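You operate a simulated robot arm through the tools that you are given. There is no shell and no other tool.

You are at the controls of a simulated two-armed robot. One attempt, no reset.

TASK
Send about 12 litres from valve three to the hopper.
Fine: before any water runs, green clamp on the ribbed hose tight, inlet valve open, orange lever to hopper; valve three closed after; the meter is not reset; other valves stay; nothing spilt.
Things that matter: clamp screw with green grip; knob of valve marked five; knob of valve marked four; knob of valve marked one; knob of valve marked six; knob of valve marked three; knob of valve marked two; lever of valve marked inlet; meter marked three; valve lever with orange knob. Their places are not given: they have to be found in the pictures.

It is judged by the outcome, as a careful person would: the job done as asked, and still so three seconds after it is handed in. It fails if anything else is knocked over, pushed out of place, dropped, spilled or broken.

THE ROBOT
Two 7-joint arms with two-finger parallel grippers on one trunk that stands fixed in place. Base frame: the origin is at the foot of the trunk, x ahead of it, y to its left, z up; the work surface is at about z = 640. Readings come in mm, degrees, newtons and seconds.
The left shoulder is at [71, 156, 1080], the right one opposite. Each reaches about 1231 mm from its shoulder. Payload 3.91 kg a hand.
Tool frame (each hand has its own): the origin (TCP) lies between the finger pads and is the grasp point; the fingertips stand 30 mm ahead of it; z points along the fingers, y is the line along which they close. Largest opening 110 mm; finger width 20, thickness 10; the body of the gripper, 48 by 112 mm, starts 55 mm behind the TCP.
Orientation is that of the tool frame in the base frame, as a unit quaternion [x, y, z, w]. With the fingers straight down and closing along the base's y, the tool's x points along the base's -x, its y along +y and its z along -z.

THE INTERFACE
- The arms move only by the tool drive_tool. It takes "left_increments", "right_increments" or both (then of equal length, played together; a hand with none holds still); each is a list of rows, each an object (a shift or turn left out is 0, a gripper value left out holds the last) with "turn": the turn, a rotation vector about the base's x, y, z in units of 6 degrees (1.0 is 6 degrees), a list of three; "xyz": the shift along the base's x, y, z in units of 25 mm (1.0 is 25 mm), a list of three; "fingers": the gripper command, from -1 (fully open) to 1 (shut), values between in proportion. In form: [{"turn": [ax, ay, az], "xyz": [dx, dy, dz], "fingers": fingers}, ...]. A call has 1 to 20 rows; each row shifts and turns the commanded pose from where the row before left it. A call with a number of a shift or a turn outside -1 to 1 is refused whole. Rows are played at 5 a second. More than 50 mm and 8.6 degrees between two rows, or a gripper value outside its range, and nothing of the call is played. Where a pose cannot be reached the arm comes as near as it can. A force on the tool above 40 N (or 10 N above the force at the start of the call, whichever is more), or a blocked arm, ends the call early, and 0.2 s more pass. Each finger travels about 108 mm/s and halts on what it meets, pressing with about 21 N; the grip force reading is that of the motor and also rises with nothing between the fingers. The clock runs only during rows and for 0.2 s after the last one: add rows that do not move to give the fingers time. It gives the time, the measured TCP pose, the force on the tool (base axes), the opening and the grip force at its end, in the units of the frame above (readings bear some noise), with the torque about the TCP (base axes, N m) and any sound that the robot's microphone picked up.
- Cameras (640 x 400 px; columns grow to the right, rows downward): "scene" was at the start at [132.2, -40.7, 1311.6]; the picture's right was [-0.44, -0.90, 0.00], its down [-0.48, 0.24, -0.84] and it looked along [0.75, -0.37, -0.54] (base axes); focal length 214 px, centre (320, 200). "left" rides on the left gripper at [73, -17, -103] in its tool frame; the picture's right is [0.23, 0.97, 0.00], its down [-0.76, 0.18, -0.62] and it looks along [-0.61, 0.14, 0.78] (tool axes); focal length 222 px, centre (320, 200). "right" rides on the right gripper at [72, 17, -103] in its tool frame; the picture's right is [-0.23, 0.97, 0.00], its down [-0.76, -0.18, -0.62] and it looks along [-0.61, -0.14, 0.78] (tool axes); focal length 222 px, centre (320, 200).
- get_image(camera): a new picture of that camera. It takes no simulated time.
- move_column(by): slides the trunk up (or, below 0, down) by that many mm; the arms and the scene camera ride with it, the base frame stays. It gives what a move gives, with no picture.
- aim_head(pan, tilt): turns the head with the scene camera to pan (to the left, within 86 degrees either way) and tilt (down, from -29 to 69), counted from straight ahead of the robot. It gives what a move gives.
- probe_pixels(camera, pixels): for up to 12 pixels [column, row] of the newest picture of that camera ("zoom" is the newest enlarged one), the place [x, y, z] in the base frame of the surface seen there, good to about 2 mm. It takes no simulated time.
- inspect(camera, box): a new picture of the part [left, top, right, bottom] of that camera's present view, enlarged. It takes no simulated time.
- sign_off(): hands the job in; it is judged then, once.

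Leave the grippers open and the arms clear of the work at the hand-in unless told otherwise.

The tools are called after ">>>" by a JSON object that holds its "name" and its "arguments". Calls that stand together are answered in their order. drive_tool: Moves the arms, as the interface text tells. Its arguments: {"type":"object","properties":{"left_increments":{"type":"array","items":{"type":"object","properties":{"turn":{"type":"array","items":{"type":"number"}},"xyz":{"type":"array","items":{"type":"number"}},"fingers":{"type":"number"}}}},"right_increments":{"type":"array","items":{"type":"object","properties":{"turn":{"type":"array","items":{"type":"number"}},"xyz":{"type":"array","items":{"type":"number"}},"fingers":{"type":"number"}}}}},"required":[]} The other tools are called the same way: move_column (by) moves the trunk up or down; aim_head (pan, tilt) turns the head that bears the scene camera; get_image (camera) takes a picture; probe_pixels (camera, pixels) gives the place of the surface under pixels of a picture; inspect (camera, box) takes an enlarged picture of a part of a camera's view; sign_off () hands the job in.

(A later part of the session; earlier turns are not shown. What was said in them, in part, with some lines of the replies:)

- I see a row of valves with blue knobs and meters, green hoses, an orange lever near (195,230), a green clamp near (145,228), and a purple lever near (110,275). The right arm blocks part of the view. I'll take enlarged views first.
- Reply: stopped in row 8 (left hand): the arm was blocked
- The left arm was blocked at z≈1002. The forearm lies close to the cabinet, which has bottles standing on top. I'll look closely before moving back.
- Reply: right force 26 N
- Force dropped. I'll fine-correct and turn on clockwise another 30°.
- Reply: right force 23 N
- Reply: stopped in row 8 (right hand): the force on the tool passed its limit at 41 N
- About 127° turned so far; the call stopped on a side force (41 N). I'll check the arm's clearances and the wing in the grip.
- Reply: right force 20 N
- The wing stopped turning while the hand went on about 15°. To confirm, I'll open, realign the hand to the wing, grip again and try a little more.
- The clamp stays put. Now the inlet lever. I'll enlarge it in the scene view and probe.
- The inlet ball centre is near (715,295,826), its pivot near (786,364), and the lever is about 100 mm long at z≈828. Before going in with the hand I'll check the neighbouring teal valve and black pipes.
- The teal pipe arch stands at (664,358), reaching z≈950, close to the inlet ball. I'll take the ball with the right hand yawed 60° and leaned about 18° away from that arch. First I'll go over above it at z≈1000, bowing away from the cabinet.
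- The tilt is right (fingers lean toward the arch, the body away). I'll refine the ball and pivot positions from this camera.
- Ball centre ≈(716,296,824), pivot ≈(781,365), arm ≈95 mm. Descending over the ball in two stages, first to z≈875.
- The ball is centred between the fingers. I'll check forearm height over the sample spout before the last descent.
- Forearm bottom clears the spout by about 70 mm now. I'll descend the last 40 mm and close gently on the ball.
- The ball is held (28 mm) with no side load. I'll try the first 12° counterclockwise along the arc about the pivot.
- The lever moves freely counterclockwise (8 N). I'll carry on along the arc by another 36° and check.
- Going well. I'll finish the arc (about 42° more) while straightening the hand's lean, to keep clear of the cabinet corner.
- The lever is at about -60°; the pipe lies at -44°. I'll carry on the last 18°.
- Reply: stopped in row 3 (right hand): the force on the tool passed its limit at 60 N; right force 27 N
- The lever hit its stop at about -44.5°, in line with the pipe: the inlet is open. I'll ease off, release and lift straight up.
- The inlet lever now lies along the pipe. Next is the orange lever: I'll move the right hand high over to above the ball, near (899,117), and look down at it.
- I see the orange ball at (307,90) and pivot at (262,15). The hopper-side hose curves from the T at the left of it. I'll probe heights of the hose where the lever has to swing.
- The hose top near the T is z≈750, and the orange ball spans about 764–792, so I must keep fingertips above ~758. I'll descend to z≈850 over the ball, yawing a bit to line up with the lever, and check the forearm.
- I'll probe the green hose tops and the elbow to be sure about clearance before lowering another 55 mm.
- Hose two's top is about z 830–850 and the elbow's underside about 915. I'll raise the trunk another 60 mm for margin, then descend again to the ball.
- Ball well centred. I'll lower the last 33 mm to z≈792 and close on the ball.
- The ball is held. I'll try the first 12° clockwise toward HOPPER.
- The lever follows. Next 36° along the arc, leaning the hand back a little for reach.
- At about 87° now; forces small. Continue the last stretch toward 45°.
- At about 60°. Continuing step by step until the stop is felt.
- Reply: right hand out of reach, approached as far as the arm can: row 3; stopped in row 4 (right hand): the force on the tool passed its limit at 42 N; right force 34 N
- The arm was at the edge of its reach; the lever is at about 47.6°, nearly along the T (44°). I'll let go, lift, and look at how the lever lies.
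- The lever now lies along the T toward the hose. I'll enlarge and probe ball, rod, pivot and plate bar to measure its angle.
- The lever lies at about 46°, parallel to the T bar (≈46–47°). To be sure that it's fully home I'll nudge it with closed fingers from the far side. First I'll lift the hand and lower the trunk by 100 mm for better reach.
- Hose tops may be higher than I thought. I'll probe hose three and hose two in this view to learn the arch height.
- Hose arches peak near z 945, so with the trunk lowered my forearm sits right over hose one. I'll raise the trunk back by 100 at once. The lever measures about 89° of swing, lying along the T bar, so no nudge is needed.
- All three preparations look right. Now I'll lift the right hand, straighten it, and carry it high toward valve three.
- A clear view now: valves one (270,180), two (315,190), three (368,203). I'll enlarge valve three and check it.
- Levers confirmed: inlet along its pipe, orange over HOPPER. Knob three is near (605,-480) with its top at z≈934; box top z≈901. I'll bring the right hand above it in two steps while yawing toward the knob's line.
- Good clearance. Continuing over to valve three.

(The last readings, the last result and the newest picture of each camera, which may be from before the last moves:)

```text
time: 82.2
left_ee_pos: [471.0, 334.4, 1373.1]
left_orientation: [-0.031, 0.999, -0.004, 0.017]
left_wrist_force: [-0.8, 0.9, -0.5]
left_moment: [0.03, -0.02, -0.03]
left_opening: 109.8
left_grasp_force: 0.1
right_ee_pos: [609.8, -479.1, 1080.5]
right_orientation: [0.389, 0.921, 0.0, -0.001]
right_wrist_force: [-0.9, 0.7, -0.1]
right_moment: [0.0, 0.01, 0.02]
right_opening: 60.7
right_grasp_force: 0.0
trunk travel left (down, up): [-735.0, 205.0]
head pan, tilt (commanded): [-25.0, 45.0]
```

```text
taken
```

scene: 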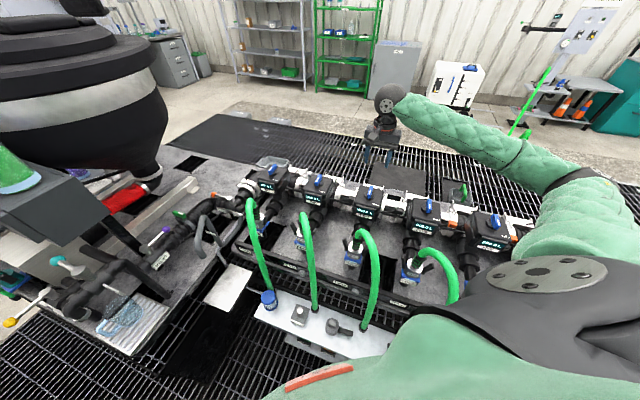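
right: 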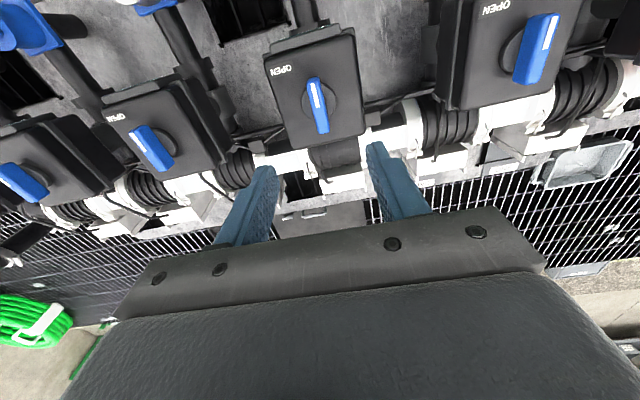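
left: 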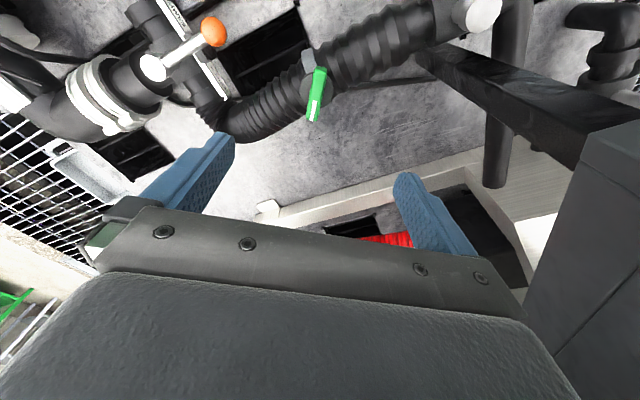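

The knob under the hand, at (318,105) in the right view, should be valve three. I'll enlarge, probe it, and confirm the label with the scene view.

>>> {"name": "inspect", "arguments": {"camera": "right", "box": [260, 30, 380, 150]}}

>>> {"name": "probe_pixels", "arguments": {"camera": "zoom", "pixels": [[295, 175], [305, 200], [315, 230], [325, 265], [335, 290], [345, 310], [280, 240], [370, 220], [315, 180], [200, 140], [330, 230]]}}

>>> {"name": "inspect", "arguments": {"camera": "scene", "box": [335, 140, 435, 240]}}

```text
3.33 times, centred on (320, 90) of right
```

zoom: 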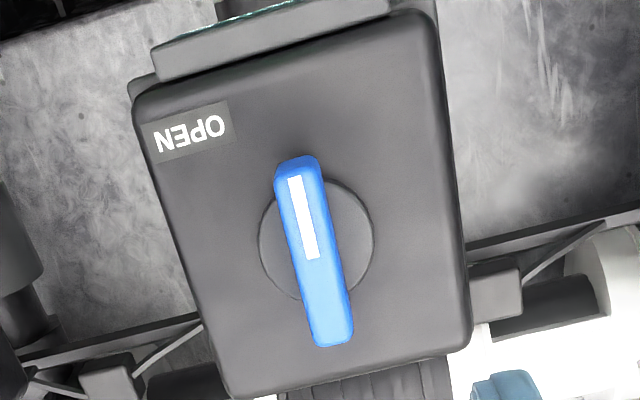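

```text
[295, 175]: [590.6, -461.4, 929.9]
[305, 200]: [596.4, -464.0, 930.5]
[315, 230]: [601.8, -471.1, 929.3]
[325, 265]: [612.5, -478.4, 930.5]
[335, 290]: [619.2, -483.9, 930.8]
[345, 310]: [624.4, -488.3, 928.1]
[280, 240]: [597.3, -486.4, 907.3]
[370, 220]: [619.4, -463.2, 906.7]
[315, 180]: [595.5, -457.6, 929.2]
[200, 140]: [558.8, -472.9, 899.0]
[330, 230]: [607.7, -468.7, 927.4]
```

```text
4.00 times, centred on (385, 190) of scene
```

zoom: 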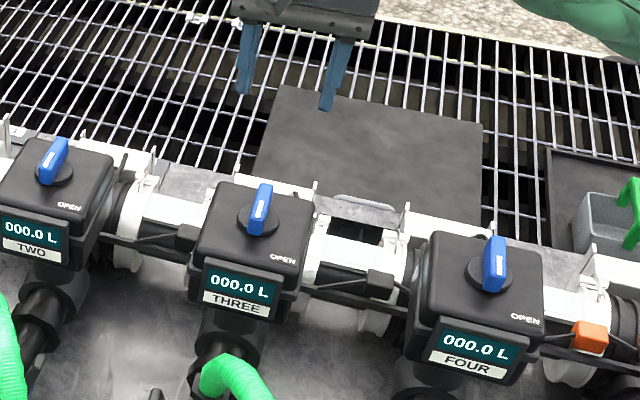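

Yes, the middle one is THREE at 000.0 L, with OPEN printed to its right. The knob's centre is ≈(607,-475), top z 930, disc z 907, and the hand's yaw already matches the wing. Descending to z≈942.

>>> {"name": "drive_tool", "arguments": {"right_increments": [{"xyz": [-0.11, 0.16, -1], "fingers": -0.2}, {"xyz": [0, 0, -1], "fingers": -0.2}, {"xyz": [0, 0, -1], "fingers": -0.2}, {"xyz": [0, 0, -1], "fingers": -0.2}, {"xyz": [0, 0, -1], "fingers": -0.2}, {"xyz": [0, 0, -0.4], "fingers": -0.2}, {"fingers": -0.2}]}}

>>> {"name": "get_image", "arguments": {"camera": "right"}}

>>> {"name": "get_image", "arguments": {"camera": "scene"}}

```text
time: 83.8
left_ee_pos: [471.2, 333.7, 1372.2]
left_orientation: [-0.03, 0.999, -0.003, 0.017]
left_wrist_force: [-0.5, -0.9, 1.1]
left_moment: [0.0, -0.04, -0.04]
left_opening: 109.8
left_grasp_force: 0.0
right_ee_pos: [605.4, -479.9, 945.6]
right_orientation: [0.388, 0.922, -0.001, -0.001]
right_wrist_force: [-0.4, -0.4, 0.2]
right_moment: [0.0, 0.02, -0.01]
right_opening: 65.9
right_grasp_force: 0.0
trunk travel left (down, up): [-735.0, 205.0]
head pan, tilt (commanded): [-25.0, 45.0]
```

```text
taken
```

right: 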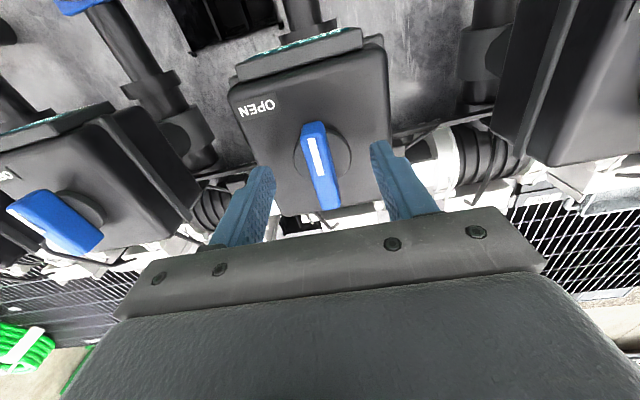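

```text
taken
```

scene: 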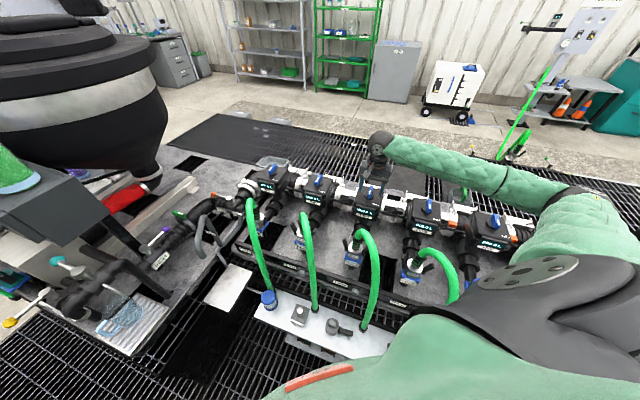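

>>> {"name": "inspect", "arguments": {"camera": "right", "box": [270, 100, 370, 220]}}

>>> {"name": "probe_pixels", "arguments": {"camera": "zoom", "pixels": [[305, 110], [315, 160], [325, 220], [335, 280], [345, 330], [255, 190], [390, 170], [300, 85]]}}

```text
3.33 times, centred on (320, 160) of right
```

zoom: 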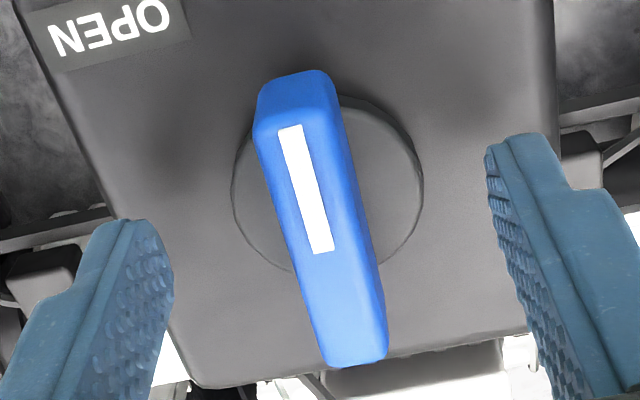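

```text
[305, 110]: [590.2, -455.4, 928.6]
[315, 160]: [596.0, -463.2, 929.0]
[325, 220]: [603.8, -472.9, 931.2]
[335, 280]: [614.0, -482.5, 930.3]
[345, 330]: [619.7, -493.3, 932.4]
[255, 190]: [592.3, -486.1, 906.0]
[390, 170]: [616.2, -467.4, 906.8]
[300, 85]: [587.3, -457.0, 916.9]
```

Centre ≈(606,-475.5). I'll shift 4 mm in y, lower 3 mm and close on the knob without turning it.

>>> {"name": "drive_tool", "arguments": {"right_increments": [{"xyz": [0.02, 0.17, -0.13], "fingers": -0.2}, {"fingers": 0.3}, {"fingers": 0.7}, {"fingers": 1}, {"fingers": 1}]}}

>>> {"name": "inspect", "arguments": {"camera": "right", "box": [240, 80, 420, 240]}}

>>> {"name": "inspect", "arguments": {"camera": "scene", "box": [335, 170, 415, 230]}}

```text
time: 85.0
left_ee_pos: [471.5, 334.1, 1372.6]
left_orientation: [-0.03, 0.999, -0.003, 0.018]
left_wrist_force: [0.1, -0.5, -0.7]
left_moment: [-0.05, 0.03, -0.03]
left_opening: 109.9
left_grasp_force: 0.1
right_ee_pos: [603.9, -477.3, 943.4]
right_orientation: [0.388, 0.922, 0.0, -0.002]
right_wrist_force: [-17.5, -12.5, -1.0]
right_moment: [-0.35, 0.2, 0.85]
right_opening: 14.8
right_grasp_force: 44.4
trunk travel left (down, up): [-735.0, 205.0]
head pan, tilt (commanded): [-25.0, 45.0]
```

```text
2.50 times, centred on (330, 160) of right
```

zoom: 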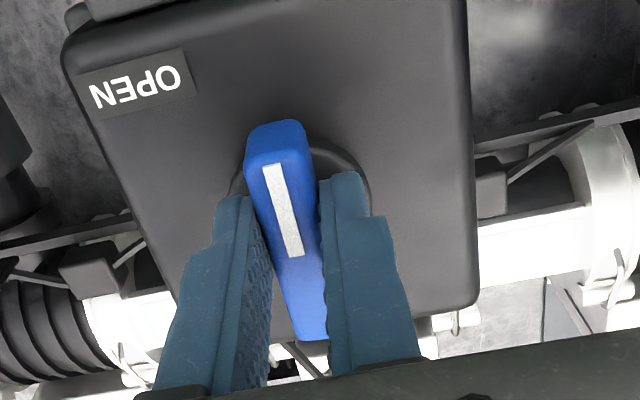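

```text
6.67 times, centred on (375, 200) of scene
```

zoom: 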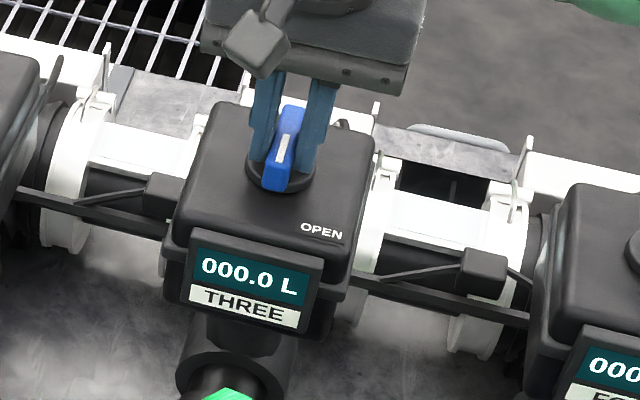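

The knob is held. The meter still reads 000.0. I'll turn counterclockwise toward OPEN by 18° and read the meter.

>>> {"name": "drive_tool", "arguments": {"right_increments": [{"xyz": [-0.03, -0.02, 0], "turn": [0, 0, 1]}, {"turn": [0, 0, 1]}, {"turn": [0, 0, 1]}]}}

>>> {"name": "inspect", "arguments": {"camera": "scene", "box": [335, 170, 415, 230]}}

>>> {"name": "inspect", "arguments": {"camera": "scene", "box": [120, 150, 300, 290]}}

```text
time: 85.8
left_ee_pos: [470.4, 333.6, 1373.5]
left_orientation: [-0.03, 0.999, -0.003, 0.019]
left_wrist_force: [0.5, 0.0, 0.4]
left_moment: [-0.01, 0.0, -0.03]
left_opening: 110.0
left_grasp_force: 0.0
right_ee_pos: [602.8, -477.9, 942.2]
right_orientation: [0.246, 0.969, -0.003, -0.004]
right_wrist_force: [-25.9, -25.3, 0.4]
right_moment: [0.28, -0.08, -0.16]
right_opening: 14.8
right_grasp_force: 45.1
trunk travel left (down, up): [-735.0, 205.0]
head pan, tilt (commanded): [-25.0, 45.0]
stopped in row 3 (right hand): the force on the tool passed its limit at 48 N (the readings are from after the stop); the commanded pose is now the measured one
```

```text
6.67 times, centred on (375, 200) of scene
```

zoom: 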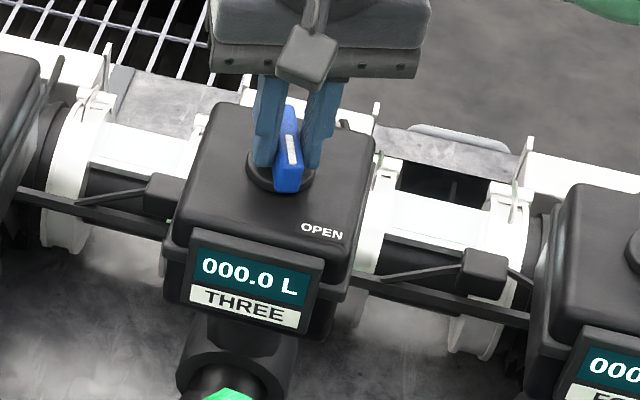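

```text
2.86 times, centred on (210, 220) of scene
```

zoom: 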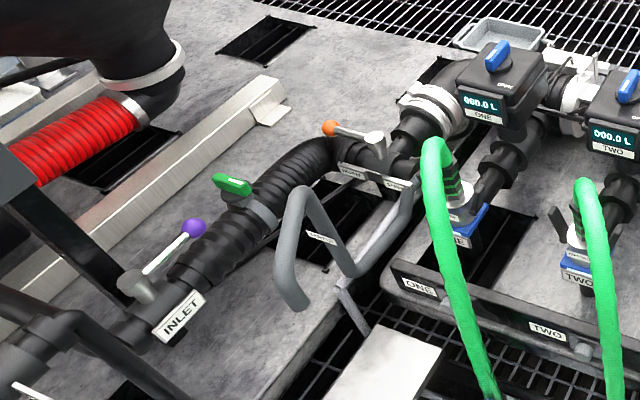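

The knob turned 17° with no flow yet; the side force shows that the knob's axis is a bit toward -x,-y. I'll shift 1.5 mm each way and read.

>>> {"name": "drive_tool", "arguments": {"right_increments": [{"xyz": [-0.06, -0.06, 0]}]}}

```text
time: 86.2
left_ee_pos: [471.1, 332.7, 1372.9]
left_orientation: [-0.031, 0.999, -0.003, 0.02]
left_wrist_force: [0.1, -0.4, 0.5]
left_moment: [-0.03, 0.01, -0.04]
left_opening: 110.1
left_grasp_force: 0.1
right_ee_pos: [602.8, -476.0, 942.9]
right_orientation: [0.246, 0.969, -0.002, -0.002]
right_wrist_force: [-14.0, -22.2, 2.1]
right_moment: [0.61, 1.18, -0.13]
right_opening: 14.9
right_grasp_force: 45.1
trunk travel left (down, up): [-735.0, 205.0]
head pan, tilt (commanded): [-25.0, 45.0]
```

>>> {"name": "drive_tool", "arguments": {"right_increments": [{"xyz": [-0.04, -0.08, 0]}]}}

```text
time: 86.6
left_ee_pos: [472.1, 335.3, 1372.6]
left_orientation: [-0.031, 0.999, -0.004, 0.017]
left_wrist_force: [-0.2, 0.6, 0.4]
left_moment: [0.01, 0.03, 0.01]
left_opening: 110.0
left_grasp_force: 0.0
right_ee_pos: [603.6, -478.4, 942.7]
right_orientation: [0.246, 0.969, -0.002, -0.002]
right_wrist_force: [-5.0, -6.1, -1.7]
right_moment: [-0.45, -0.81, -0.08]
right_opening: 15.0
right_grasp_force: 44.9
trunk travel left (down, up): [-735.0, 205.0]
head pan, tilt (commanded): [-25.0, 45.0]
```

Side force is now small. I'll turn another 18° counterclockwise.

>>> {"name": "drive_tool", "arguments": {"right_increments": [{"xyz": [-0.01, -0.02, 0], "turn": [0, 0, 1]}, {"turn": [0, 0, 1]}, {"turn": [0, 0, 1]}]}}

>>> {"name": "inspect", "arguments": {"camera": "scene", "box": [335, 170, 415, 230]}}

>>> {"name": "inspect", "arguments": {"camera": "scene", "box": [120, 150, 300, 290]}}

```text
time: 87.4
left_ee_pos: [471.6, 333.0, 1372.4]
left_orientation: [-0.031, 0.999, -0.004, 0.017]
left_wrist_force: [0.0, 0.3, -0.8]
left_moment: [0.0, 0.02, 0.04]
left_opening: 109.8
left_grasp_force: 0.0
right_ee_pos: [601.9, -479.9, 941.4]
right_orientation: [0.09, 0.996, -0.002, -0.002]
right_wrist_force: [-2.1, -7.0, 3.6]
right_moment: [0.51, 0.25, -0.05]
right_opening: 14.7
right_grasp_force: 44.8
trunk travel left (down, up): [-735.0, 205.0]
head pan, tilt (commanded): [-25.0, 45.0]
```

```text
6.67 times, centred on (375, 200) of scene
```

zoom: 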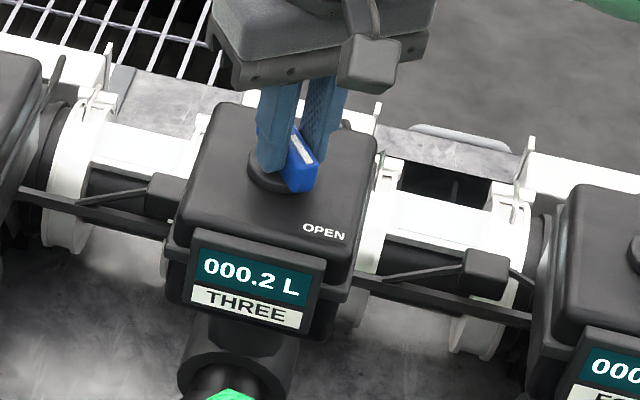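

```text
2.86 times, centred on (210, 220) of scene
```

zoom: 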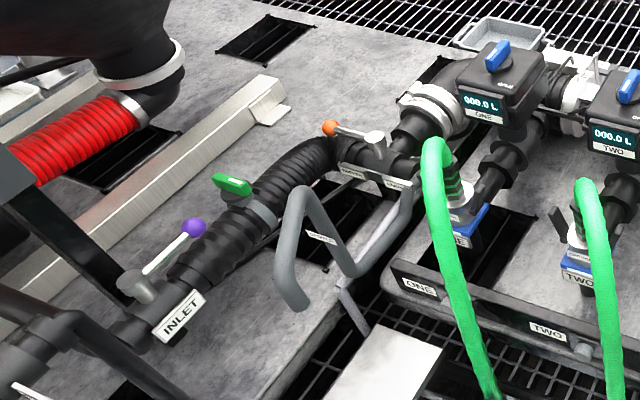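

Water is running: 000.2 L, with no spill seen at the clamp, spout or inlet. I'll hold for a second to read the rate.

>>> {"name": "drive_tool", "arguments": {"right_increments": [{}, {}, {}, {}]}}

>>> {"name": "inspect", "arguments": {"camera": "scene", "box": [335, 170, 415, 230]}}

>>> {"name": "inspect", "arguments": {"camera": "scene", "box": [120, 150, 300, 290]}}

```text
time: 88.4
left_ee_pos: [471.8, 333.8, 1371.8]
left_orientation: [-0.03, 0.999, -0.003, 0.017]
left_wrist_force: [-0.2, -0.3, 0.3]
left_moment: [0.01, 0.01, 0.03]
left_opening: 109.9
left_grasp_force: 0.1
right_ee_pos: [602.3, -480.5, 942.6]
right_orientation: [0.092, 0.996, -0.002, -0.002]
right_wrist_force: [0.1, -8.9, 5.4]
right_moment: [0.34, -0.13, -0.01]
right_opening: 14.9
right_grasp_force: 45.3
trunk travel left (down, up): [-735.0, 205.0]
head pan, tilt (commanded): [-25.0, 45.0]
```

```text
6.67 times, centred on (375, 200) of scene
```

zoom: 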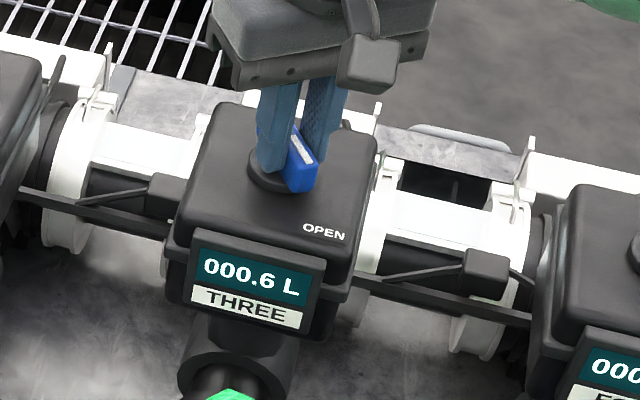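

```text
2.86 times, centred on (210, 220) of scene
```

zoom: 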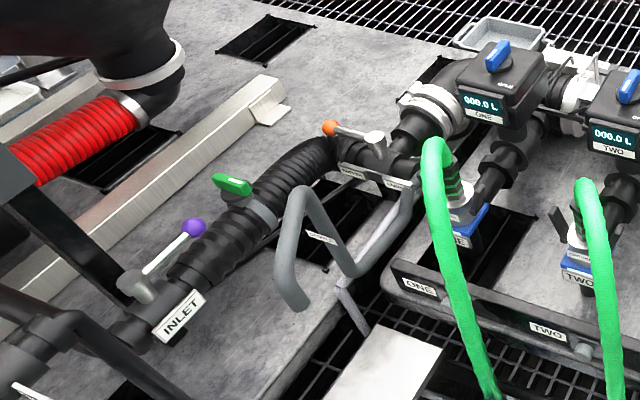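

About 0.4 L/s at this opening, a rate that's easy to control. I'll hold here and watch the meter and the surroundings.

>>> {"name": "drive_tool", "arguments": {"right_increments": [{}, {}, {}, {}, {}, {}, {}, {}, {}, {}, {}, {}, {}, {}, {}, {}, {}, {}, {}, {}]}}

>>> {"name": "inspect", "arguments": {"camera": "scene", "box": [335, 170, 415, 230]}}

>>> {"name": "get_image", "arguments": {"camera": "scene"}}

```text
time: 92.6
left_ee_pos: [471.5, 333.1, 1372.4]
left_orientation: [-0.031, 0.999, -0.004, 0.017]
left_wrist_force: [0.6, 0.2, 0.3]
left_moment: [-0.01, 0.01, 0.0]
left_opening: 110.0
left_grasp_force: 0.0
right_ee_pos: [602.7, -480.1, 942.4]
right_orientation: [0.091, 0.996, -0.003, -0.002]
right_wrist_force: [6.0, -14.6, 12.6]
right_moment: [0.23, -0.22, -0.01]
right_opening: 15.2
right_grasp_force: 44.7
trunk travel left (down, up): [-735.0, 205.0]
head pan, tilt (commanded): [-25.0, 45.0]
```

```text
6.67 times, centred on (375, 200) of scene
```

zoom: 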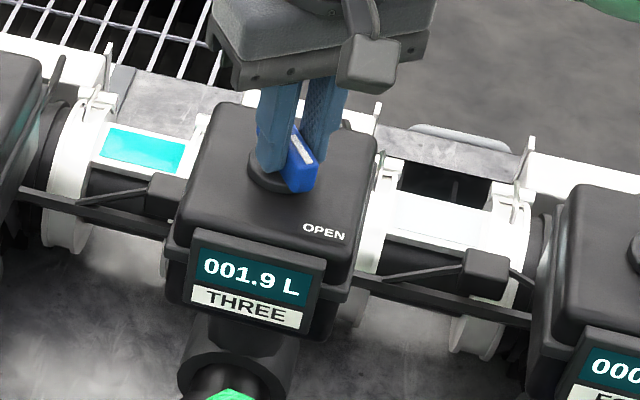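

```text
taken
```

scene: 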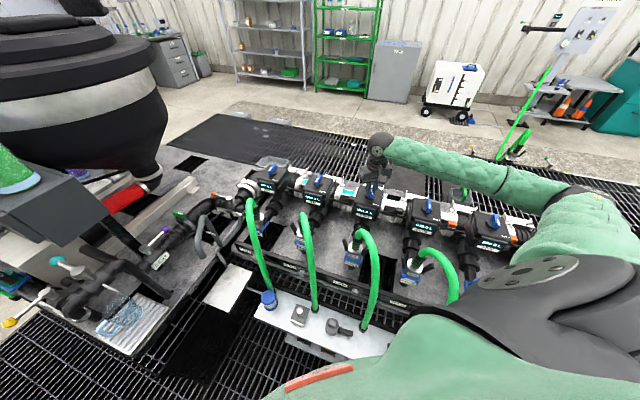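

1.9 L, and the sight glass shows water going toward valve two and the orange valve. Rate is ~0.31 L/s. I'll ease the side load, open 12° more, and hold.

>>> {"name": "drive_tool", "arguments": {"right_increments": [{"xyz": [0.01, -0.04, 0.02], "turn": [0, 0, 1]}, {"turn": [0, 0, 1]}, {}, {}, {}, {}, {}]}}

>>> {"name": "inspect", "arguments": {"camera": "scene", "box": [335, 170, 415, 230]}}

>>> {"name": "inspect", "arguments": {"camera": "scene", "box": [100, 150, 300, 290]}}

```text
time: 94.2
left_ee_pos: [472.2, 333.9, 1372.5]
left_orientation: [-0.031, 0.999, -0.003, 0.017]
left_wrist_force: [-0.1, 0.0, 0.0]
left_moment: [0.0, 0.0, -0.01]
left_opening: 110.0
left_grasp_force: 0.1
right_ee_pos: [603.2, -481.0, 942.2]
right_orientation: [-0.014, 1.0, -0.003, -0.003]
right_wrist_force: [9.9, -19.3, 14.4]
right_moment: [0.1, -0.15, -0.08]
right_opening: 14.8
right_grasp_force: 44.9
trunk travel left (down, up): [-735.0, 205.0]
head pan, tilt (commanded): [-25.0, 45.0]
```

```text
6.67 times, centred on (375, 200) of scene
```

zoom: 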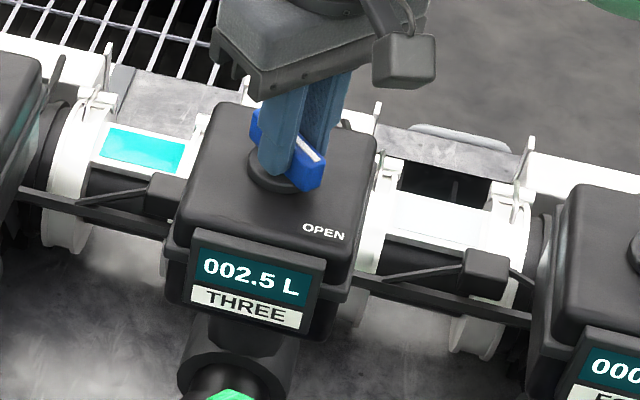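

```text
2.86 times, centred on (200, 220) of scene
```

zoom: 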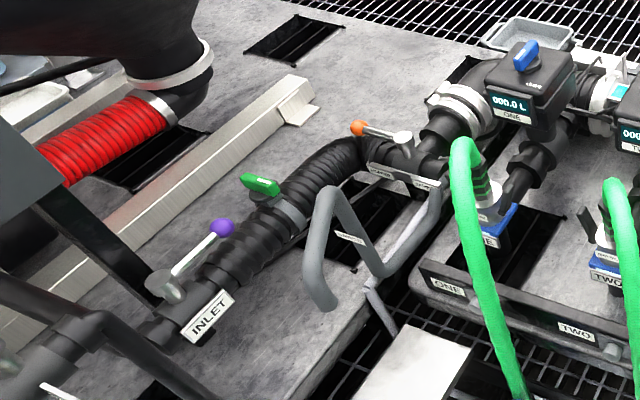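

2.5 L, no leaks at the clamp, inlet or spout. I'll relieve the side force a little and hold 4 s.

>>> {"name": "drive_tool", "arguments": {"right_increments": [{"xyz": [0.03, -0.06, 0.03]}, {}, {}, {}, {}, {}, {}, {}, {}, {}, {}, {}, {}, {}, {}, {}, {}, {}, {}, {}]}}

>>> {"name": "inspect", "arguments": {"camera": "scene", "box": [335, 170, 415, 230]}}

```text
time: 97.4
left_ee_pos: [472.5, 334.4, 1373.9]
left_orientation: [-0.031, 0.999, -0.003, 0.018]
left_wrist_force: [0.1, -0.1, 0.5]
left_moment: [0.04, -0.02, 0.0]
left_opening: 110.2
left_grasp_force: 0.1
right_ee_pos: [603.1, -480.7, 941.7]
right_orientation: [-0.014, 1.0, -0.002, -0.003]
right_wrist_force: [-5.4, 4.8, -3.1]
right_moment: [0.32, -0.99, 0.04]
right_opening: 15.0
right_grasp_force: 45.0
trunk travel left (down, up): [-735.0, 205.0]
head pan, tilt (commanded): [-25.0, 45.0]
stopped in row 15 (right hand): the force on the tool passed its limit at 41 N (the readings are from after the stop); the commanded pose is now the measured one
```

```text
6.67 times, centred on (375, 200) of scene
```

zoom: 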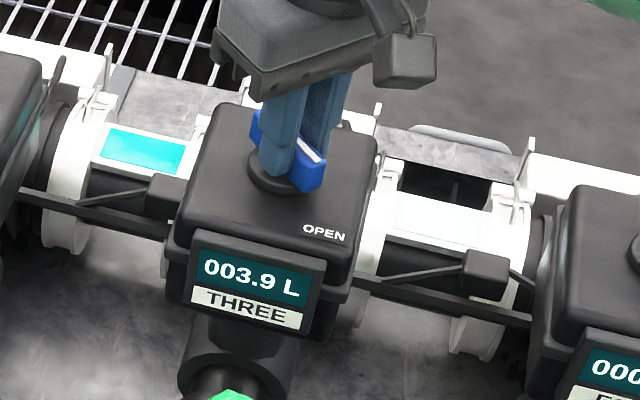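

3.9 L at 0.44 L/s. The side force reset to near zero. Hold again with no shifts.

>>> {"name": "drive_tool", "arguments": {"right_increments": [{}, {}, {}, {}, {}, {}, {}, {}, {}, {}, {}, {}, {}, {}, {}, {}, {}, {}, {}, {}]}}

>>> {"name": "inspect", "arguments": {"camera": "scene", "box": [335, 170, 415, 230]}}

>>> {"name": "inspect", "arguments": {"camera": "scene", "box": [100, 150, 300, 290]}}

```text
time: 101.6
left_ee_pos: [471.1, 335.3, 1371.9]
left_orientation: [-0.03, 0.999, -0.003, 0.017]
left_wrist_force: [0.6, -0.8, -0.6]
left_moment: [-0.01, -0.03, 0.0]
left_opening: 110.0
left_grasp_force: 0.0
right_ee_pos: [603.2, -481.5, 942.2]
right_orientation: [-0.014, 1.0, -0.003, -0.003]
right_wrist_force: [-7.0, 7.8, -5.1]
right_moment: [0.61, -0.08, 0.02]
right_opening: 15.0
right_grasp_force: 45.2
trunk travel left (down, up): [-735.0, 205.0]
head pan, tilt (commanded): [-25.0, 45.0]
```

```text
6.67 times, centred on (375, 200) of scene
```

zoom: 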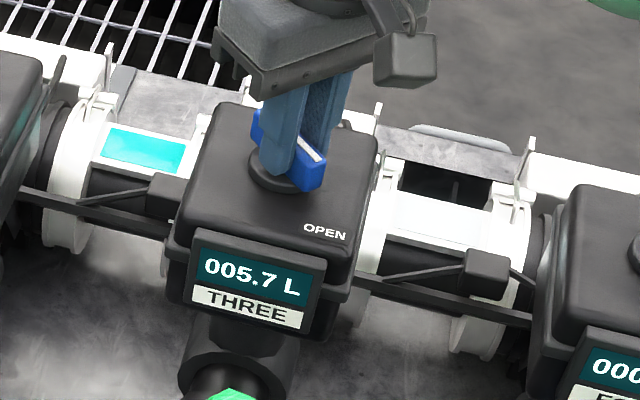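

```text
2.86 times, centred on (200, 220) of scene
```

zoom: 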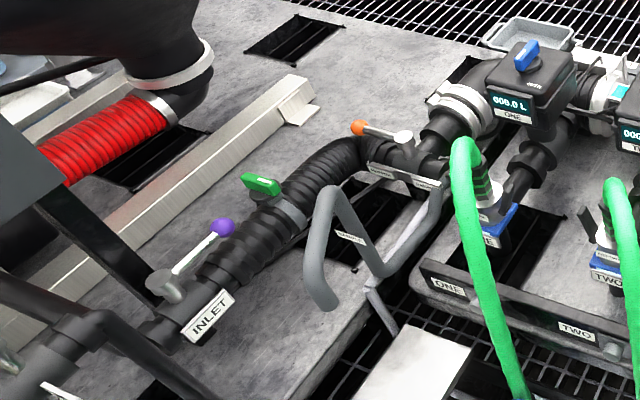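

5.7 L, all dry. Hold another 4.2 s.

>>> {"name": "drive_tool", "arguments": {"right_increments": [{}, {}, {}, {}, {}, {}, {}, {}, {}, {}, {}, {}, {}, {}, {}, {}, {}, {}, {}, {}]}}

>>> {"name": "inspect", "arguments": {"camera": "scene", "box": [335, 170, 415, 230]}}

>>> {"name": "get_image", "arguments": {"camera": "scene"}}

```text
time: 105.8
left_ee_pos: [470.4, 334.8, 1372.6]
left_orientation: [-0.031, 0.999, -0.003, 0.018]
left_wrist_force: [-0.1, -0.1, 0.4]
left_moment: [0.01, 0.01, -0.01]
left_opening: 109.8
left_grasp_force: 0.2
right_ee_pos: [603.1, -480.3, 942.4]
right_orientation: [-0.014, 1.0, -0.003, -0.003]
right_wrist_force: [-7.0, 6.9, -5.6]
right_moment: [0.63, 0.2, 0.05]
right_opening: 14.7
right_grasp_force: 45.0
trunk travel left (down, up): [-735.0, 205.0]
head pan, tilt (commanded): [-25.0, 45.0]
```

```text
6.67 times, centred on (375, 200) of scene
```

zoom: 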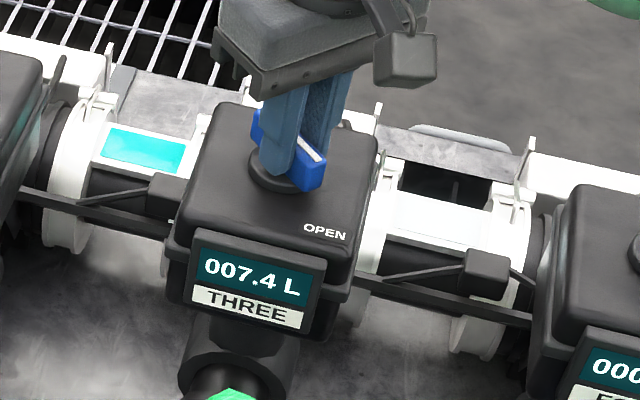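

```text
taken
```

scene: 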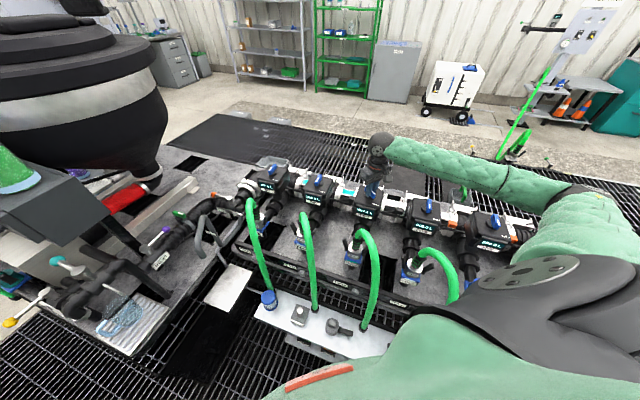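

7.4 L, steady at about 0.41 L/s. Hold another 4.2 s.

>>> {"name": "drive_tool", "arguments": {"right_increments": [{}, {}, {}, {}, {}, {}, {}, {}, {}, {}, {}, {}, {}, {}, {}, {}, {}, {}, {}, {}]}}

>>> {"name": "inspect", "arguments": {"camera": "scene", "box": [335, 170, 415, 230]}}

```text
time: 110.0
left_ee_pos: [471.5, 335.2, 1372.2]
left_orientation: [-0.031, 0.999, -0.004, 0.017]
left_wrist_force: [0.4, -0.7, -0.3]
left_moment: [-0.01, 0.0, -0.01]
left_opening: 109.9
left_grasp_force: 0.0
right_ee_pos: [602.0, -481.4, 942.5]
right_orientation: [-0.014, 1.0, -0.002, -0.003]
right_wrist_force: [-7.7, 8.8, -6.4]
right_moment: [0.63, 0.14, 0.04]
right_opening: 14.9
right_grasp_force: 45.6
trunk travel left (down, up): [-735.0, 205.0]
head pan, tilt (commanded): [-25.0, 45.0]
```

```text
6.67 times, centred on (375, 200) of scene
```

zoom: 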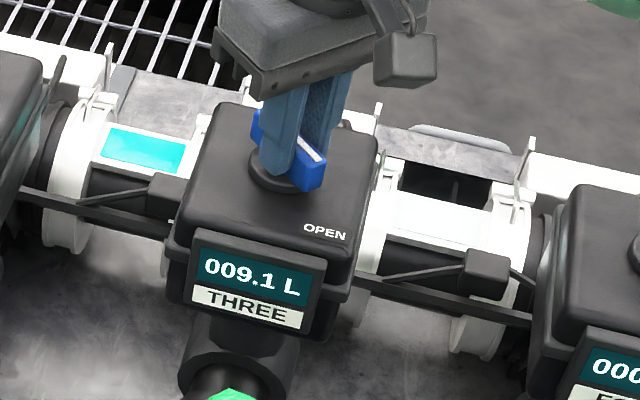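

9.1 L. Another 4.2 s will bring it to about 10.8.

>>> {"name": "drive_tool", "arguments": {"right_increments": [{}, {}, {}, {}, {}, {}, {}, {}, {}, {}, {}, {}, {}, {}, {}, {}, {}, {}, {}, {}]}}

>>> {"name": "inspect", "arguments": {"camera": "scene", "box": [335, 170, 415, 230]}}

>>> {"name": "inspect", "arguments": {"camera": "scene", "box": [100, 150, 300, 290]}}

```text
time: 114.2
left_ee_pos: [472.3, 335.0, 1373.7]
left_orientation: [-0.03, 0.999, -0.004, 0.018]
left_wrist_force: [0.0, -0.1, 0.7]
left_moment: [-0.01, 0.01, 0.0]
left_opening: 110.0
left_grasp_force: 0.0
right_ee_pos: [604.3, -480.0, 942.8]
right_orientation: [-0.013, 1.0, -0.002, -0.002]
right_wrist_force: [-6.3, 7.9, -5.5]
right_moment: [0.64, 0.12, 0.09]
right_opening: 14.8
right_grasp_force: 44.7
trunk travel left (down, up): [-735.0, 205.0]
head pan, tilt (commanded): [-25.0, 45.0]
```

```text
6.67 times, centred on (375, 200) of scene
```

zoom: 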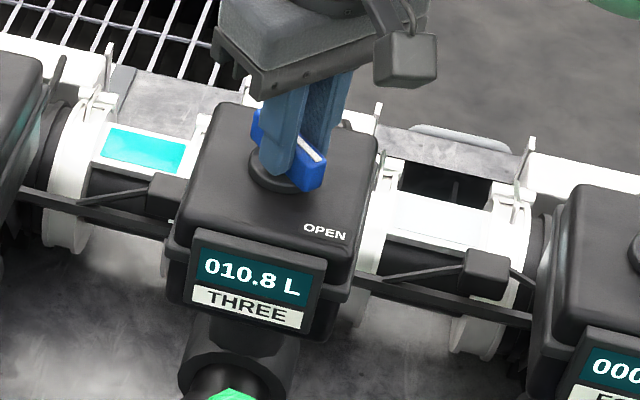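

```text
2.86 times, centred on (200, 220) of scene
```

zoom: 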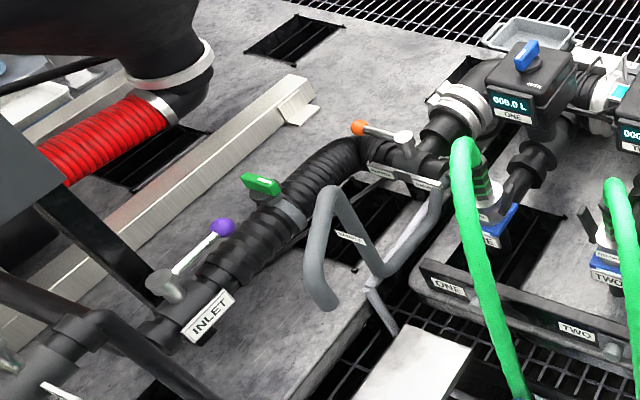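

10.8 L. I'll hold 2.2 s more to about 11.7, then close.

>>> {"name": "drive_tool", "arguments": {"right_increments": [{}, {}, {}, {}, {}, {}, {}, {}, {}, {}]}}

>>> {"name": "inspect", "arguments": {"camera": "scene", "box": [335, 170, 415, 230]}}

```text
time: 116.4
left_ee_pos: [471.5, 334.0, 1372.5]
left_orientation: [-0.031, 0.999, -0.003, 0.018]
left_wrist_force: [-0.3, 0.0, 0.2]
left_moment: [0.03, -0.01, -0.03]
left_opening: 110.0
left_grasp_force: 0.0
right_ee_pos: [603.7, -480.0, 942.3]
right_orientation: [-0.015, 1.0, -0.002, -0.002]
right_wrist_force: [-6.7, 7.1, -4.9]
right_moment: [0.67, 0.15, 0.07]
right_opening: 15.0
right_grasp_force: 44.8
trunk travel left (down, up): [-735.0, 205.0]
head pan, tilt (commanded): [-25.0, 45.0]
```

```text
6.67 times, centred on (375, 200) of scene
```

zoom: 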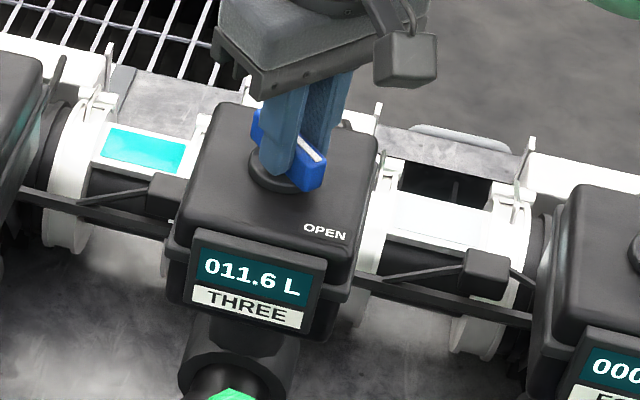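

11.6 L. Closing now: turning clockwise 48° back.

>>> {"name": "drive_tool", "arguments": {"right_increments": [{"xyz": [0, 0.014, 0], "turn": [0, 0, -1]}, {"xyz": [0, 0.014, 0], "turn": [0, 0, -1]}, {"xyz": [0, 0.014, 0], "turn": [0, 0, -1]}, {"xyz": [0, 0.014, 0], "turn": [0, 0, -1]}, {"xyz": [0, 0.014, 0], "turn": [0, 0, -1]}, {"xyz": [0, 0.014, 0], "turn": [0, 0, -1]}, {"xyz": [0, 0.01, 0], "turn": [0, 0, -1]}, {"xyz": [0, 0.01, 0], "turn": [0, 0, -1]}]}}

>>> {"name": "inspect", "arguments": {"camera": "scene", "box": [335, 170, 415, 230]}}

```text
time: 118.2
left_ee_pos: [473.4, 336.0, 1371.7]
left_orientation: [-0.031, 0.999, -0.004, 0.016]
left_wrist_force: [-0.6, -0.5, -0.2]
left_moment: [-0.03, -0.03, -0.03]
left_opening: 110.0
left_grasp_force: 0.1
right_ee_pos: [604.2, -477.5, 943.0]
right_orientation: [0.394, 0.919, -0.001, -0.003]
right_wrist_force: [8.3, 12.8, -5.5]
right_moment: [0.48, -0.53, 1.14]
right_opening: 15.1
right_grasp_force: 45.7
trunk travel left (down, up): [-735.0, 205.0]
head pan, tilt (commanded): [-25.0, 45.0]
```

```text
6.67 times, centred on (375, 200) of scene
```

zoom: 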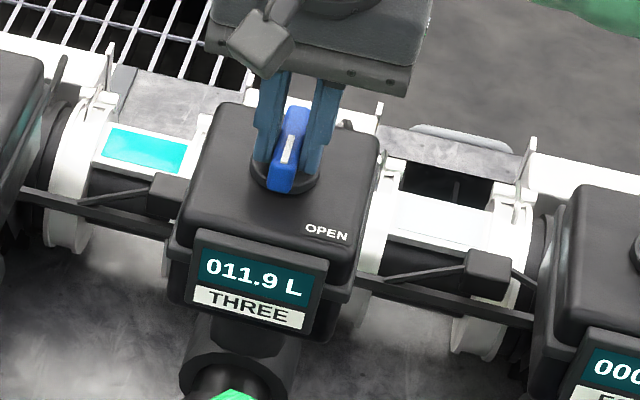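

11.9 L, with the knob back against its closed stop (1.14 N m). I'll press a touch and wait a second to check that the meter stands still.

>>> {"name": "drive_tool", "arguments": {"right_increments": [{"turn": [0, 0, -0.3]}, {}, {}, {}, {}, {}]}}

>>> {"name": "inspect", "arguments": {"camera": "scene", "box": [335, 170, 415, 230]}}

>>> {"name": "inspect", "arguments": {"camera": "right", "box": [240, 80, 420, 240]}}

```text
time: 119.6
left_ee_pos: [472.1, 335.6, 1372.4]
left_orientation: [-0.031, 0.999, -0.003, 0.016]
left_wrist_force: [-0.7, 0.4, 0.1]
left_moment: [0.01, 0.02, -0.02]
left_opening: 110.3
left_grasp_force: 0.1
right_ee_pos: [604.2, -476.6, 942.8]
right_orientation: [0.409, 0.913, -0.001, -0.004]
right_wrist_force: [7.7, 17.8, -10.2]
right_moment: [0.86, -0.33, 0.94]
right_opening: 15.7
right_grasp_force: 45.3
trunk travel left (down, up): [-735.0, 205.0]
head pan, tilt (commanded): [-25.0, 45.0]
```

```text
6.67 times, centred on (375, 200) of scene
```

zoom: 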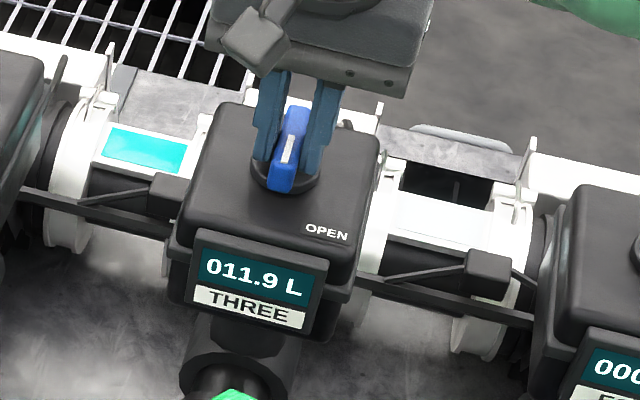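

```text
2.50 times, centred on (330, 160) of right
```

zoom: 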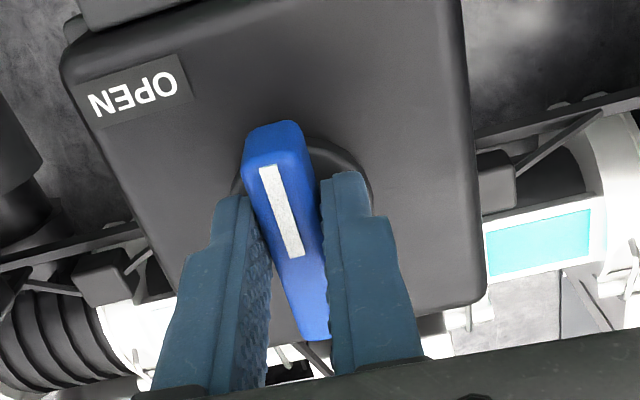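

The meter stays at 011.9 L and the knob is back in its starting line. I'll open the fingers and lift straight up.

>>> {"name": "drive_tool", "arguments": {"right_increments": [{"fingers": 0.5}, {"fingers": 0}, {"fingers": -0.2}, {"fingers": -0.2}, {"xyz": [0, 0, 0.6], "fingers": -0.2}, {"xyz": [0, 0, 1], "fingers": -0.2}, {"xyz": [0, 0, 1], "fingers": -0.2}, {"xyz": [0, 0, 1], "fingers": -0.2}, {"xyz": [0, 0, 1], "fingers": -0.2}, {"xyz": [0, 0, 1], "fingers": -0.2}, {"xyz": [0, 0, 1], "fingers": -1}, {"xyz": [0, 0, 1], "fingers": -1}]}}

>>> {"name": "get_image", "arguments": {"camera": "right"}}

>>> {"name": "inspect", "arguments": {"camera": "scene", "box": [220, 150, 540, 290]}}

>>> {"name": "get_image", "arguments": {"camera": "scene"}}

```text
time: 122.2
left_ee_pos: [471.1, 334.0, 1372.1]
left_orientation: [-0.031, 0.999, -0.004, 0.018]
left_wrist_force: [-0.1, -0.5, 0.1]
left_moment: [-0.01, -0.01, -0.01]
left_opening: 109.9
left_grasp_force: 0.2
right_ee_pos: [601.6, -481.3, 1129.9]
right_orientation: [0.407, 0.913, -0.001, -0.003]
right_wrist_force: [0.4, 0.0, 0.0]
right_moment: [0.0, -0.04, -0.01]
right_opening: 110.0
right_grasp_force: 0.0
trunk travel left (down, up): [-735.0, 205.0]
head pan, tilt (commanded): [-25.0, 45.0]
```

```text
taken
```

right: 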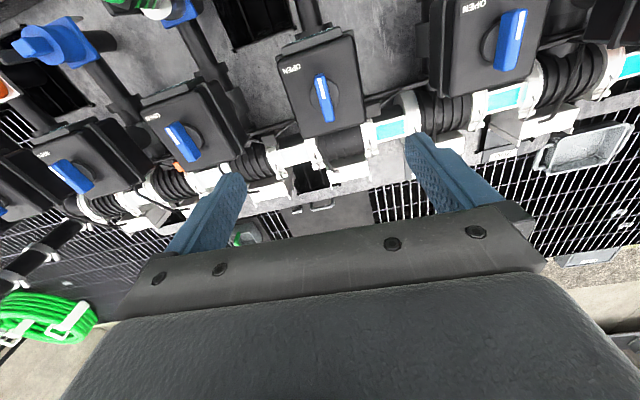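

```text
2.00 times, centred on (380, 220) of scene
```

zoom: 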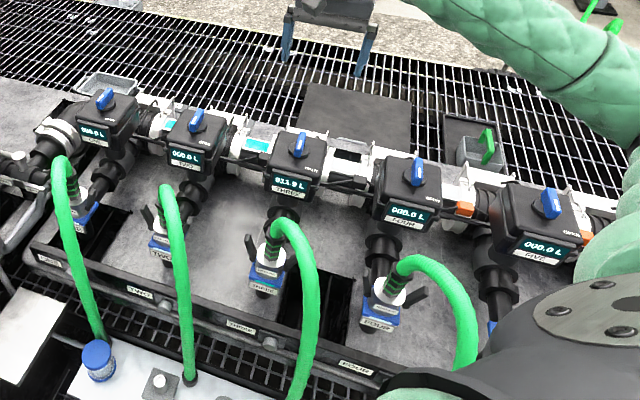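

```text
taken
```

scene: 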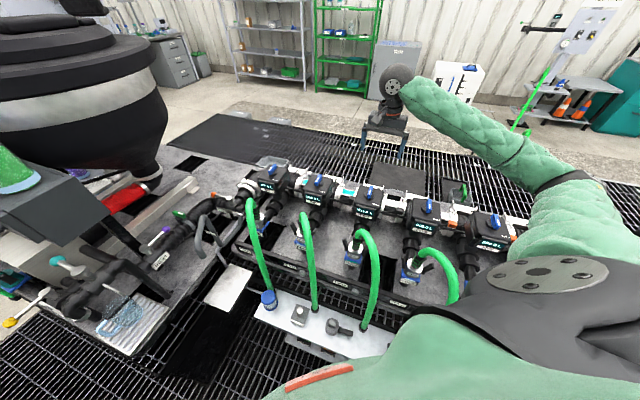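

Released and clear. I'll check the meter and all other knobs once more, and the cabinet bottles, cup and floor on the left.

>>> {"name": "inspect", "arguments": {"camera": "scene", "box": [330, 170, 420, 230]}}

>>> {"name": "inspect", "arguments": {"camera": "scene", "box": [80, 150, 300, 330]}}

>>> {"name": "aim_head", "arguments": {"pan": 20, "tilt": 45}}

>>> {"name": "get_image", "arguments": {"camera": "scene"}}

>>> {"name": "inspect", "arguments": {"camera": "scene", "box": [180, 40, 400, 240]}}

```text
6.67 times, centred on (375, 200) of scene
```

zoom: 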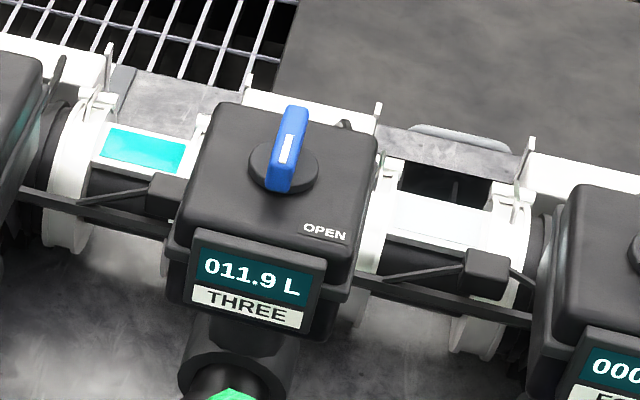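

```text
2.22 times, centred on (190, 240) of scene
```

zoom: 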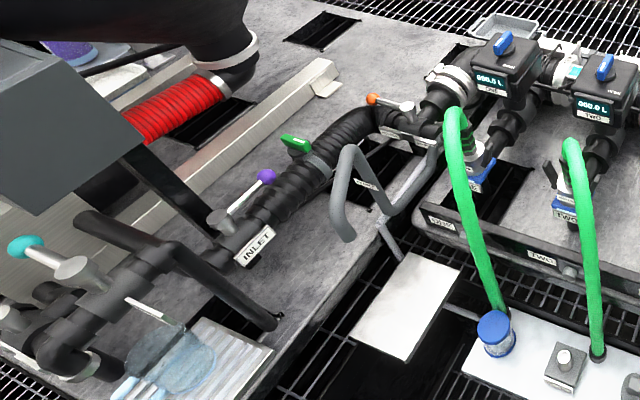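

```text
time: 123.3
left_ee_pos: [473.1, 333.5, 1372.4]
left_orientation: [-0.03, 0.999, -0.003, 0.017]
left_wrist_force: [0.0, 0.9, -0.1]
left_moment: [0.02, -0.01, -0.01]
left_opening: 110.0
left_grasp_force: 0.1
right_ee_pos: [601.3, -480.3, 1130.3]
right_orientation: [0.408, 0.913, 0.0, -0.003]
right_wrist_force: [-0.4, 0.7, -0.9]
right_moment: [-0.01, 0.0, -0.02]
right_opening: 109.9
right_grasp_force: 0.1
trunk travel left (down, up): [-735.0, 205.0]
head pan, tilt (commanded): [20.0, 45.0]
```

```text
taken
```

scene: 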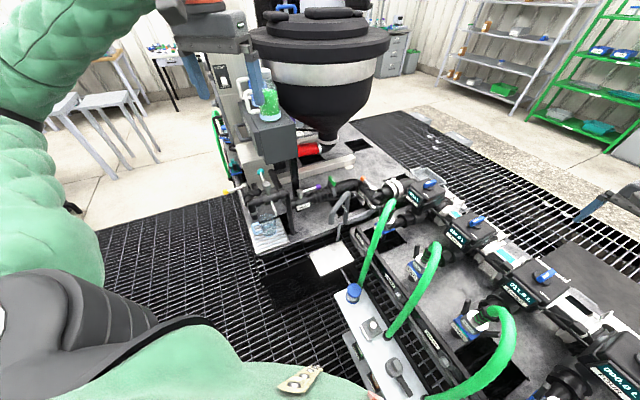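

```text
2.00 times, centred on (290, 140) of scene
```

zoom: 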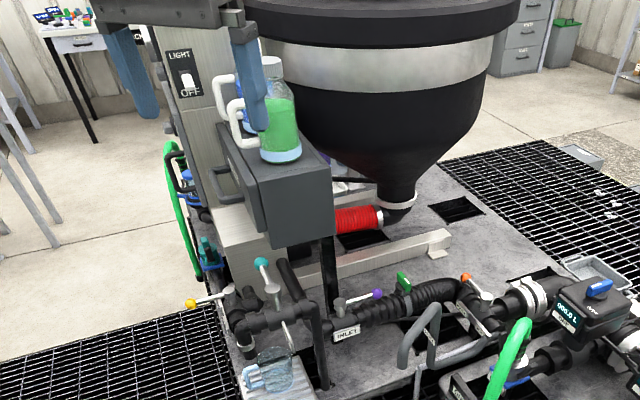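

Everything stands in place: bottles and cup upright, no water about. I'll lift the right hand farther clear, and do a last check that the meter holds.

>>> {"name": "drive_tool", "arguments": {"right_increments": [{"xyz": [-0.3, 0, 1], "fingers": -1}, {"xyz": [-0.3, 0, 1], "fingers": -1}, {"xyz": [-0.3, 0, 1], "fingers": -1}, {"xyz": [-0.3, 0, 1], "fingers": -1}, {}, {}]}}

>>> {"name": "aim_head", "arguments": {"pan": -25, "tilt": 45}}

>>> {"name": "inspect", "arguments": {"camera": "scene", "box": [220, 150, 540, 290]}}

>>> {"name": "inspect", "arguments": {"camera": "scene", "box": [335, 170, 415, 230]}}

```text
time: 124.7
left_ee_pos: [470.8, 334.3, 1372.9]
left_orientation: [-0.031, 0.999, -0.003, 0.017]
left_wrist_force: [-1.0, 0.0, 0.1]
left_moment: [0.0, 0.0, 0.01]
left_opening: 110.1
left_grasp_force: 0.1
right_ee_pos: [573.3, -479.2, 1232.0]
right_orientation: [0.409, 0.913, -0.001, -0.003]
right_wrist_force: [0.3, 0.1, -0.2]
right_moment: [-0.03, 0.01, 0.01]
right_opening: 110.1
right_grasp_force: 0.1
trunk travel left (down, up): [-735.0, 205.0]
head pan, tilt (commanded): [20.0, 45.0]
```

```text
time: 125.8
left_ee_pos: [471.8, 333.3, 1371.4]
left_orientation: [-0.031, 0.999, -0.004, 0.017]
left_wrist_force: [-0.5, 0.2, 0.5]
left_moment: [0.01, -0.01, 0.0]
left_opening: 110.1
left_grasp_force: 0.0
right_ee_pos: [573.1, -480.1, 1231.5]
right_orientation: [0.408, 0.913, -0.001, -0.004]
right_wrist_force: [0.3, -0.2, 0.2]
right_moment: [0.02, 0.0, 0.01]
right_opening: 110.1
right_grasp_force: 0.0
trunk travel left (down, up): [-735.0, 205.0]
head pan, tilt (commanded): [-25.0, 45.0]
```

```text
2.00 times, centred on (380, 220) of scene
```

zoom: 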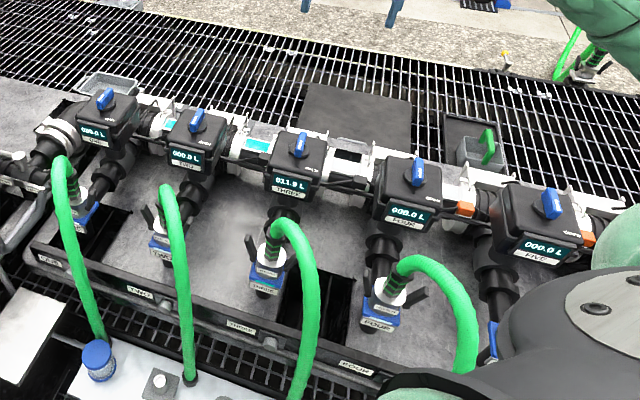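

```text
6.67 times, centred on (375, 200) of scene
```

zoom: 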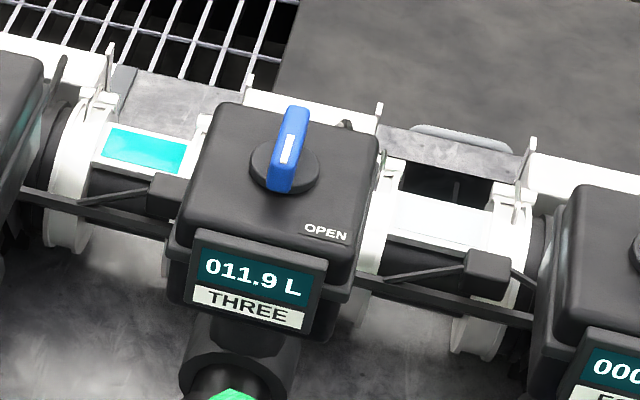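

The meter of valve three stands at 011.9 L and valve three is closed. The other valves I can see still read 000.0 with their knobs unmoved. The clamp is tight, the inlet open and the orange lever at hopper. Both grippers are open and clear. Handing in.

>>> {"name": "sign_off", "arguments": {}}

```text
The job is handed in.
```

About 12 litres went from valve three to the hopper: its meter read 011.9 L after I closed the valve and held there until I handed the job in.

- **Before any water ran:** I turned the green clamp screw clockwise to its hard stop. The inlet lever went to its stop in line with the pipe. I swung the orange lever about 89° to HOPPER, where it lies along the valve body. The arm ran out of reach there, so I did not feel for that lever's end stop.
- **After:** valve three is back against its closed stop and its meter was not reset. I touched no other valve. Meters one, two, four and five still read 000.0; valve six was not in my last views.
- **Spills and surroundings:** I saw no water anywhere, and nothing looked moved or knocked over.
- **One contact:** early on, the left forearm was blocked, apparently against the front of the grey cabinet. I backed it out, and the bottles on top stayed upright. I then did all the work with the right arm.

Both grippers are open and the arms are clear of the work.
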